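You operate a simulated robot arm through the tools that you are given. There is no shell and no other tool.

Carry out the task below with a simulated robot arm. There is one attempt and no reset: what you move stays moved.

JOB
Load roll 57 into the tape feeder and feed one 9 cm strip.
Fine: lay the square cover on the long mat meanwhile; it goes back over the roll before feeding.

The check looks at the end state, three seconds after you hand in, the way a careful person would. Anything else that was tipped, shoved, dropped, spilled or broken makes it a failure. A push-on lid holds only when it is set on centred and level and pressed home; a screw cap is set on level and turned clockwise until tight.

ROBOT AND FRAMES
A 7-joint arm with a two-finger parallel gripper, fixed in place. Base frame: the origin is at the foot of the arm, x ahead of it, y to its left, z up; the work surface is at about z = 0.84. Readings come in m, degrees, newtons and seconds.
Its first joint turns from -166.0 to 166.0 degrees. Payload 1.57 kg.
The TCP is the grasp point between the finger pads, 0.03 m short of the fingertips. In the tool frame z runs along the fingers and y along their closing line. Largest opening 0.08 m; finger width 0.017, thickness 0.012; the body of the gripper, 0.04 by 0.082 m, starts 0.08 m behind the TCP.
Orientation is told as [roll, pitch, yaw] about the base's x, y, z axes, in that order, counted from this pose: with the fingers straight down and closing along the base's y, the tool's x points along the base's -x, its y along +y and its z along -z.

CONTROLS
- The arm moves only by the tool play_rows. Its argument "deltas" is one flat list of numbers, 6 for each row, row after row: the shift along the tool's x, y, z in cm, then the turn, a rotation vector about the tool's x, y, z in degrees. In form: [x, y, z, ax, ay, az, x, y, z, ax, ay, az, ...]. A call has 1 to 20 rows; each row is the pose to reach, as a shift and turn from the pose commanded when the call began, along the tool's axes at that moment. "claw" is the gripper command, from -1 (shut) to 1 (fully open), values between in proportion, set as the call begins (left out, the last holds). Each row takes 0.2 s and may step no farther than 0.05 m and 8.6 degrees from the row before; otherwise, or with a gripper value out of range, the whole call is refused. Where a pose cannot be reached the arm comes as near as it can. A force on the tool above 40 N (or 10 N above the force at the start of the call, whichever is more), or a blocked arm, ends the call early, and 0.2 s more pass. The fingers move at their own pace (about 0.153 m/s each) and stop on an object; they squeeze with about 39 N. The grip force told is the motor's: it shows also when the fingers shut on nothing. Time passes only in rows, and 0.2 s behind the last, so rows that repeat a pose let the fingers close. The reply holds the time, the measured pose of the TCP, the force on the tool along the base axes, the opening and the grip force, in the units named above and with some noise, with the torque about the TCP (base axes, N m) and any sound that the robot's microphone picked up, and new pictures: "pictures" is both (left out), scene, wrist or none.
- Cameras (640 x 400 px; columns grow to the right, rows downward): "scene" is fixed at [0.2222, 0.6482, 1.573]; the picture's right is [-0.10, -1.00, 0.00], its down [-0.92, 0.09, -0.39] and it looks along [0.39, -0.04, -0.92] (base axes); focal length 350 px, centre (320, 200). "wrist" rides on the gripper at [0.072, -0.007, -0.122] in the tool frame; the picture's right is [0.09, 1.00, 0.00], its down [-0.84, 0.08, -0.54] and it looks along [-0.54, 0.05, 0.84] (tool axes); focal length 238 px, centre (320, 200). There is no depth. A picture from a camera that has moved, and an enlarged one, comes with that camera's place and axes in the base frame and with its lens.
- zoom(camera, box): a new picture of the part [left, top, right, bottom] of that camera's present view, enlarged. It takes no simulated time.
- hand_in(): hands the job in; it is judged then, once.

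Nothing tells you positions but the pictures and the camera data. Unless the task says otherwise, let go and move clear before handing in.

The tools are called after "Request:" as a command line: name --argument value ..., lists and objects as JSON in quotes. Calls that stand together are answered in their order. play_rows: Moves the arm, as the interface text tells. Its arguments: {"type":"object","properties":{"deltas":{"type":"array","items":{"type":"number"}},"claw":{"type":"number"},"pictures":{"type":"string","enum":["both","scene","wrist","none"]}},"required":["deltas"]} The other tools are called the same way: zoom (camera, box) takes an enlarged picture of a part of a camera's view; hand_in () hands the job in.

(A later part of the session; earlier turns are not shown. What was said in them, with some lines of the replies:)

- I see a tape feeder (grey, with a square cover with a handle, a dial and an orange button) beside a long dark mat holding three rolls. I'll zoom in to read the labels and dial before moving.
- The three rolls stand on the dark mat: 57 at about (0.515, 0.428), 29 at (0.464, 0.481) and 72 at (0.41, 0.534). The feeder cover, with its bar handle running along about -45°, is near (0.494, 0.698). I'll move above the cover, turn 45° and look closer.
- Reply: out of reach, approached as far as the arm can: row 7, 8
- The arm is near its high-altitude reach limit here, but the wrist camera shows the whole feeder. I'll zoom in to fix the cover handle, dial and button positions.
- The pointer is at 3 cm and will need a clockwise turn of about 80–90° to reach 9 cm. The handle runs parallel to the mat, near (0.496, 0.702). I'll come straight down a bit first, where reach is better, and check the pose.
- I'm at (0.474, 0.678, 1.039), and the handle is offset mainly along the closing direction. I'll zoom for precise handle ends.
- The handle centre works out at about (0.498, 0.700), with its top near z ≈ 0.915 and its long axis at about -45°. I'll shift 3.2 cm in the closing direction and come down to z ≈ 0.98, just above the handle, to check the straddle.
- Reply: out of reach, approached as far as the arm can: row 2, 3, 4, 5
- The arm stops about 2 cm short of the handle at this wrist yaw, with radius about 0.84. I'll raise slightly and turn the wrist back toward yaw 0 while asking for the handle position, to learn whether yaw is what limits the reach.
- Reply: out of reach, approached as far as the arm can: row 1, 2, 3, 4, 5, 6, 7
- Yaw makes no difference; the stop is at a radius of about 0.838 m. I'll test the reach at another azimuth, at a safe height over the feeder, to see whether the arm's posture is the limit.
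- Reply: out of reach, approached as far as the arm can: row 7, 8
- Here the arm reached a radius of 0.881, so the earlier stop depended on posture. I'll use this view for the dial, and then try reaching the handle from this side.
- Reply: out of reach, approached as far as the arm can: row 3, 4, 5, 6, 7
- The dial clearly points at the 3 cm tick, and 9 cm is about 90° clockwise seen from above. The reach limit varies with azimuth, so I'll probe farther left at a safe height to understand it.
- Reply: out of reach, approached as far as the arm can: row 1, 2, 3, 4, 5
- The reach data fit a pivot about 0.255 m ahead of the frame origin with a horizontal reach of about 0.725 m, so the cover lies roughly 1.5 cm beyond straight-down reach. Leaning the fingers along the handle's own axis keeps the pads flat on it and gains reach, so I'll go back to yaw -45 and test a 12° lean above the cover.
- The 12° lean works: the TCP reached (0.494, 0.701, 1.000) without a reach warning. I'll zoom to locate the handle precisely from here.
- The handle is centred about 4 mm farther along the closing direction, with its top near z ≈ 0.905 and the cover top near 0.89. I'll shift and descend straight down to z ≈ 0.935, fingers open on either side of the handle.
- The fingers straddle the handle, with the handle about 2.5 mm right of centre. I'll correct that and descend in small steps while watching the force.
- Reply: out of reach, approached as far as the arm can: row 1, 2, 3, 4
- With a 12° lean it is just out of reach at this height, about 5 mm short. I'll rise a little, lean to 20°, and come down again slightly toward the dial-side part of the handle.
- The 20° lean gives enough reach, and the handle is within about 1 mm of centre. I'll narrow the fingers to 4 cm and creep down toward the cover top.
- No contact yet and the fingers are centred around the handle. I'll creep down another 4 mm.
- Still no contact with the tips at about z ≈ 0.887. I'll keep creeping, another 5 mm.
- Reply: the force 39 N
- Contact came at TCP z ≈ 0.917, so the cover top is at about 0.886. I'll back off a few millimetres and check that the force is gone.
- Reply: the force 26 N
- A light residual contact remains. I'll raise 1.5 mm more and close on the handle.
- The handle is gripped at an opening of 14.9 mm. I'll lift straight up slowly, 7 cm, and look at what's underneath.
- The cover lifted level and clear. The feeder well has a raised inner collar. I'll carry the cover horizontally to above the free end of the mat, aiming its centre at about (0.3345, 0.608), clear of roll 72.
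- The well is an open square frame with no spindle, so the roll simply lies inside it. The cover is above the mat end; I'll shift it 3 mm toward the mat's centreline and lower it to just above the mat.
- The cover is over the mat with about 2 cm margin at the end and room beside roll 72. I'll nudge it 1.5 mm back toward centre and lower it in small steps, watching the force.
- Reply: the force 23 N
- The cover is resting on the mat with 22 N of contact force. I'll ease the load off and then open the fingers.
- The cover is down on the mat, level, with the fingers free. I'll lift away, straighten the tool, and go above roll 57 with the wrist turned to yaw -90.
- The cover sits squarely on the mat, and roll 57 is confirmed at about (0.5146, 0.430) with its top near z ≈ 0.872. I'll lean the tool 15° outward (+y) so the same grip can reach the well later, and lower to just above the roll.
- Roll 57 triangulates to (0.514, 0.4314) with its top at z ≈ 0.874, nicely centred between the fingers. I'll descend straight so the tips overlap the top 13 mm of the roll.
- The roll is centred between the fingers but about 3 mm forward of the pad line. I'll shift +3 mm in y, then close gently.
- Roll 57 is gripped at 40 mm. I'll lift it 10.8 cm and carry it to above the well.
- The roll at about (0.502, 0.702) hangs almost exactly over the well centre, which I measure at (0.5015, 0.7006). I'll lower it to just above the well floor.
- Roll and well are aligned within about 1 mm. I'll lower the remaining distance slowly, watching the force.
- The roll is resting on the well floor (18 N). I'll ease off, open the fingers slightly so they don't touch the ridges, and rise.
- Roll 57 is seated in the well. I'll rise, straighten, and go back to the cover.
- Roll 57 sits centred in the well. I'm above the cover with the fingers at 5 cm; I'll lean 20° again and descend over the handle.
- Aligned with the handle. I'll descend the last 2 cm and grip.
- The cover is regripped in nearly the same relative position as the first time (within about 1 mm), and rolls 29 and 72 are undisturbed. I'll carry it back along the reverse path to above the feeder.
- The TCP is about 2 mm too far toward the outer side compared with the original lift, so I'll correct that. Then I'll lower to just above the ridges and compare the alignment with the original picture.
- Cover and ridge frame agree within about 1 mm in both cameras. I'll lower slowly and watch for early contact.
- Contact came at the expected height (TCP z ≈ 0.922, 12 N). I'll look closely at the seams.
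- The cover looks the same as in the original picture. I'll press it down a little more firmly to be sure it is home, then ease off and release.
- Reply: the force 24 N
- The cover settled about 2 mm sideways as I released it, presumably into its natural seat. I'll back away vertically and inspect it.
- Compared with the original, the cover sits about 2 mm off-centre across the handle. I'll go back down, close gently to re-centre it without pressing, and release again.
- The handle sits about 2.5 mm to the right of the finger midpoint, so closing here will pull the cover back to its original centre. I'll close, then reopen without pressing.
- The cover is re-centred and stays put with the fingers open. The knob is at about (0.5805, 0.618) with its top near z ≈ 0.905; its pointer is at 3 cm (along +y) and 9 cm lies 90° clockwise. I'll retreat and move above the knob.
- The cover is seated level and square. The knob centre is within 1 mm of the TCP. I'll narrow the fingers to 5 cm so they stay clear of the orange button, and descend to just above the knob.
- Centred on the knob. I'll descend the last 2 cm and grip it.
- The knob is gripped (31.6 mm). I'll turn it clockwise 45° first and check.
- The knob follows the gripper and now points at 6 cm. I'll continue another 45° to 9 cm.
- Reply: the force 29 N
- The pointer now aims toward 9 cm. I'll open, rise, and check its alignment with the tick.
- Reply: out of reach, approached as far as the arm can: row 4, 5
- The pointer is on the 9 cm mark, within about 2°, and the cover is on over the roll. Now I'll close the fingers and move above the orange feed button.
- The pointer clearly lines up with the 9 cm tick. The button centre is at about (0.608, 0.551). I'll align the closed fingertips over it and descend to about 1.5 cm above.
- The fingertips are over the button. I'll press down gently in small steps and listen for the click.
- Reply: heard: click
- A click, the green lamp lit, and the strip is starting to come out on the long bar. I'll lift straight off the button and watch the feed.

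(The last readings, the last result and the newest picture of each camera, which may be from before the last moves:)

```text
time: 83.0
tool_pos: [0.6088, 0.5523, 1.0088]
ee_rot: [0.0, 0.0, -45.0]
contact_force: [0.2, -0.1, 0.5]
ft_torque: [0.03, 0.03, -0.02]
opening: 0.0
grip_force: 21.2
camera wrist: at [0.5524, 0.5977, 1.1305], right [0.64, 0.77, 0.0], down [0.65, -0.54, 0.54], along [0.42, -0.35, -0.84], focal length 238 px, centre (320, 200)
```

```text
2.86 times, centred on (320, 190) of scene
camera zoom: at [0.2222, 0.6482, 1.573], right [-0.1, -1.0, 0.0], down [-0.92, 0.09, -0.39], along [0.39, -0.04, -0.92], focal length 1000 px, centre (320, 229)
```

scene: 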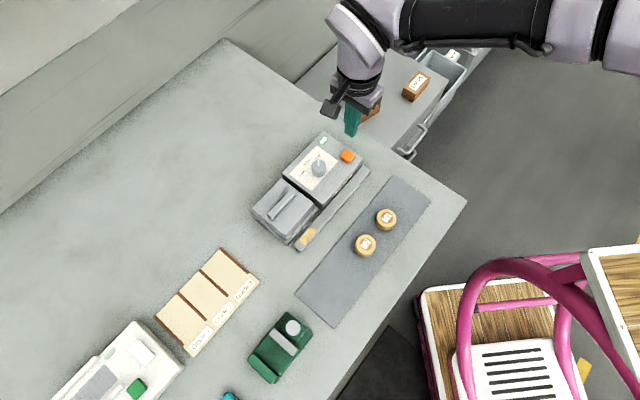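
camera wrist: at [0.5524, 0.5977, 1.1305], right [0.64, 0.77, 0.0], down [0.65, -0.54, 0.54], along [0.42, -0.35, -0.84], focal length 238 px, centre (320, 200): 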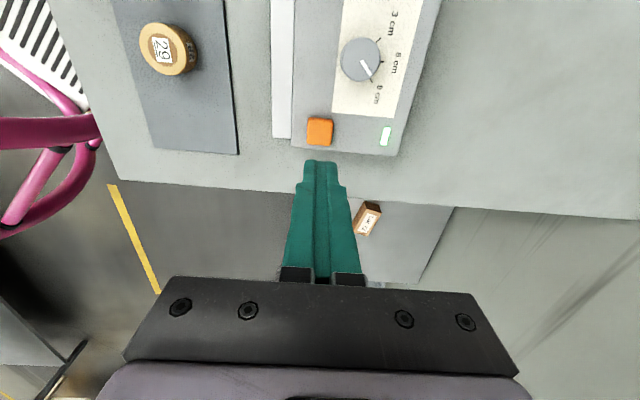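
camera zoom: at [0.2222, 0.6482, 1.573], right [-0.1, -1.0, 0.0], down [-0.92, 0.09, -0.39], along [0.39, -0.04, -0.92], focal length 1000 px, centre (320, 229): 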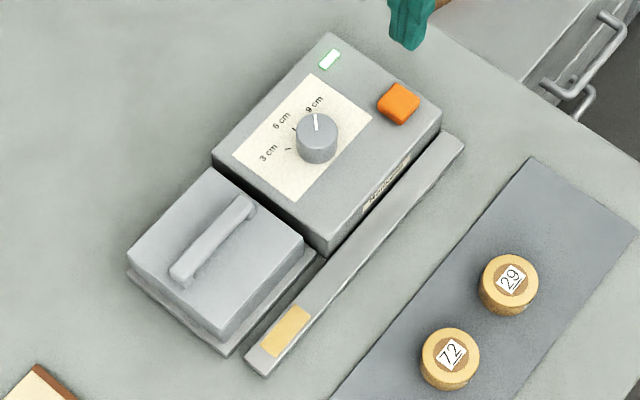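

The tape strip is running out along the bar. I'll hold still and let the feed finish.

Request:
play_rows --deltas '[0, 0, 0, 0, 0, 0, 0, 0, 0, 0, 0, 0, 0, 0, 0, 0, 0, 0, 0, 0, 0, 0, 0, 0, 0, 0, 0, 0, 0, 0, 0, 0, 0, 0, 0, 0, 0, 0, 0, 0, 0, 0, 0, 0, 0, 0, 0, 0, 0, 0, 0, 0, 0, 0, 0, 0, 0, 0, 0, 0]' --claw -1

Request:
zoom --camera "scene" --box '[240, 120, 400, 260]'

```text
time: 85.2
tool_pos: [0.6083, 0.5515, 1.0083]
ee_rot: [0.0, 0.0, -45.0]
contact_force: [-0.1, 0.0, -0.4]
ft_torque: [0.03, 0.02, 0.02]
opening: 0.0003
grip_force: 20.9
camera wrist: at [0.5525, 0.5976, 1.1304], right [0.64, 0.77, 0.0], down [0.65, -0.54, 0.54], along [0.42, -0.35, -0.84], focal length 238 px, centre (320, 200)
```

scene: 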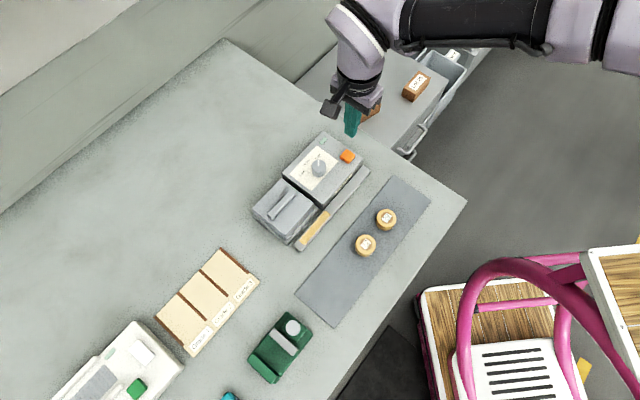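
wrist: 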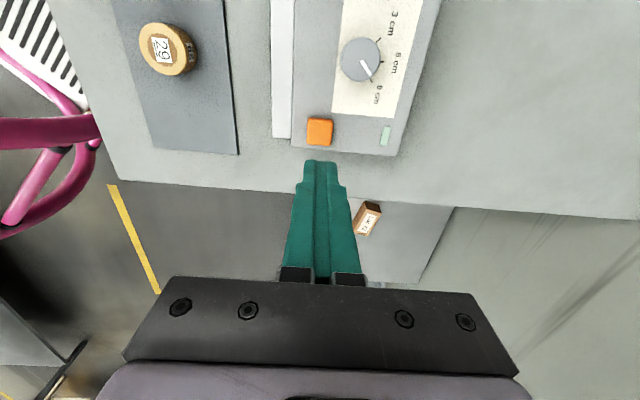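

```text
2.86 times, centred on (320, 190) of scene
camera zoom: at [0.2222, 0.6482, 1.573], right [-0.1, -1.0, 0.0], down [-0.92, 0.09, -0.39], along [0.39, -0.04, -0.92], focal length 1000 px, centre (320, 229)
```

zoom: 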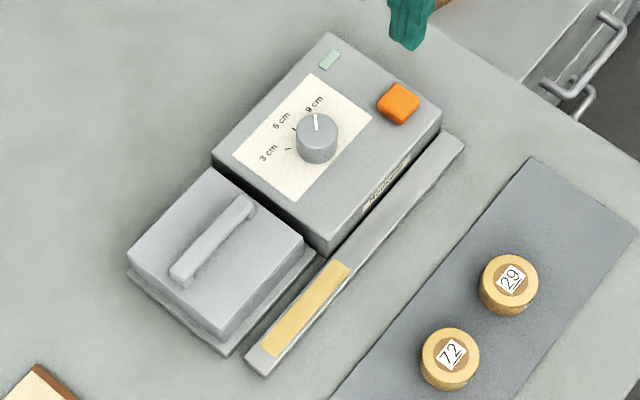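

The lamp is off and a single strip, about 9 cm by measurement, lies on the bar. I'll open the gripper, move clear, and take a final look.

Request:
play_rows --deltas '[0, 0, -3, 0, 0, 0, 0, -2, -6, 0, 0, 0, 0, -5.5, -9, 0, 0, 0, 0, -9, -10, 0, 0, 0, 0, -13, -10, 0, 0, 0, 0, -13, -10, 0, 0, 0]' --claw 0.5

Request:
zoom --camera "scene" --box '[240, 120, 400, 260]'

Request:
zoom --camera "scene" --box '[245, 170, 335, 250]'

```text
time: 86.6
tool_pos: [0.5138, 0.4571, 1.1082]
ee_rot: [0.0, 0.0, -45.1]
contact_force: [-0.3, 0.5, 0.2]
ft_torque: [-0.04, 0.06, -0.03]
opening: 0.0602
grip_force: 0.1
camera wrist: at [0.4581, 0.5037, 1.2289], right [0.64, 0.77, 0.0], down [0.65, -0.54, 0.54], along [0.42, -0.35, -0.84], focal length 238 px, centre (320, 200)
```

scene: 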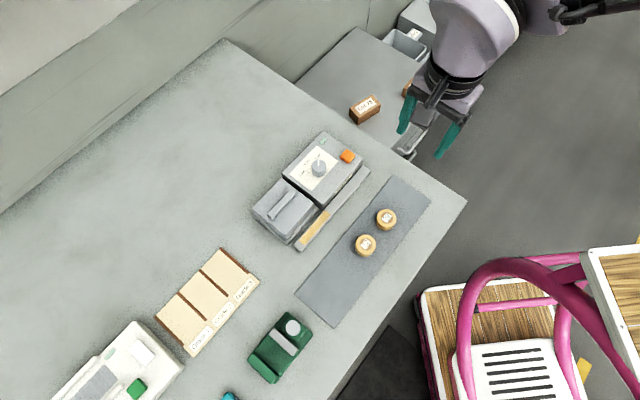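
wrist: 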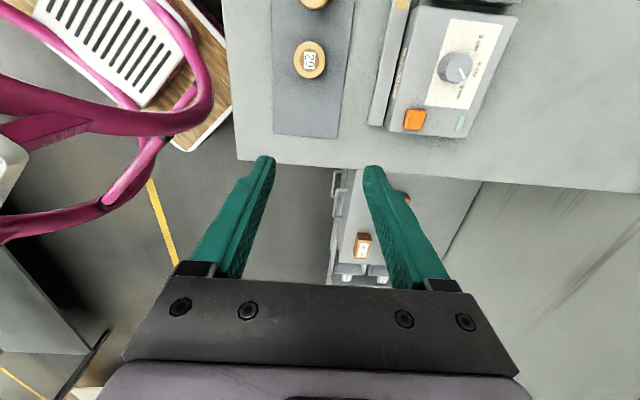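

```text
2.86 times, centred on (320, 190) of scene
camera zoom: at [0.2222, 0.6482, 1.573], right [-0.1, -1.0, 0.0], down [-0.92, 0.09, -0.39], along [0.39, -0.04, -0.92], focal length 1000 px, centre (320, 229)
```

zoom: 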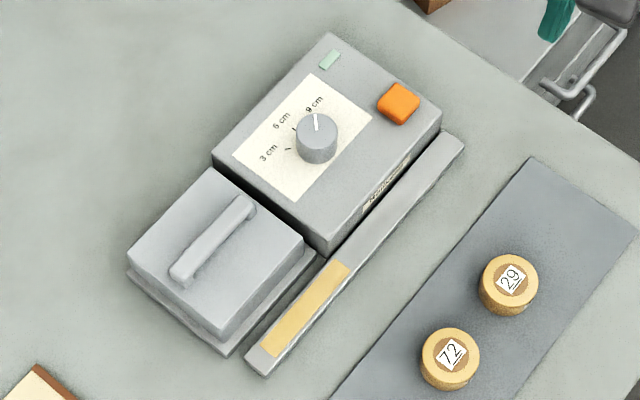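

```text
5.00 times, centred on (290, 210) of scene
camera zoom: at [0.2222, 0.6482, 1.573], right [-0.1, -1.0, 0.0], down [-0.92, 0.09, -0.39], along [0.39, -0.04, -0.92], focal length 1751 px, centre (470, 150)
```

zoom: 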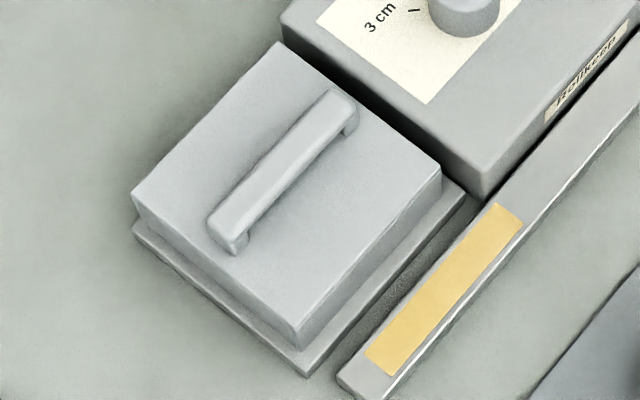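

The cover is back over roll 57, level and square. The dial is on 9 cm, one strip lies on the bar, the other rolls haven't moved, and the arm is clear, so I'm handing in.

Request:
hand_in

```text
The job is handed in.
```

Roll 57 is in the feeder and one strip was fed, which measures about 8.5 to 9 cm in the picture. The job is handed in; I haven't seen the result of the check.

- **Cover:** I laid it on the mat while loading, then put it back over the roll before feeding. It settled about 2 mm off-centre when I first let go, so I re-centred it. It looks level and in its original place.
- **Dial:** It was set to 3 cm, so I turned it to 9 cm. The pointer is within about 2° of the 9 cm mark.
- **Feed:** I pressed the button once. It clicked, the green lamp came on while the tape ran, and it went off when the feed finished. The strip is lying on the long bar.
- **Everything else:** Rolls 29 and 72 are where they were, and I saw nothing else disturbed. The gripper is open and the arm is clear.
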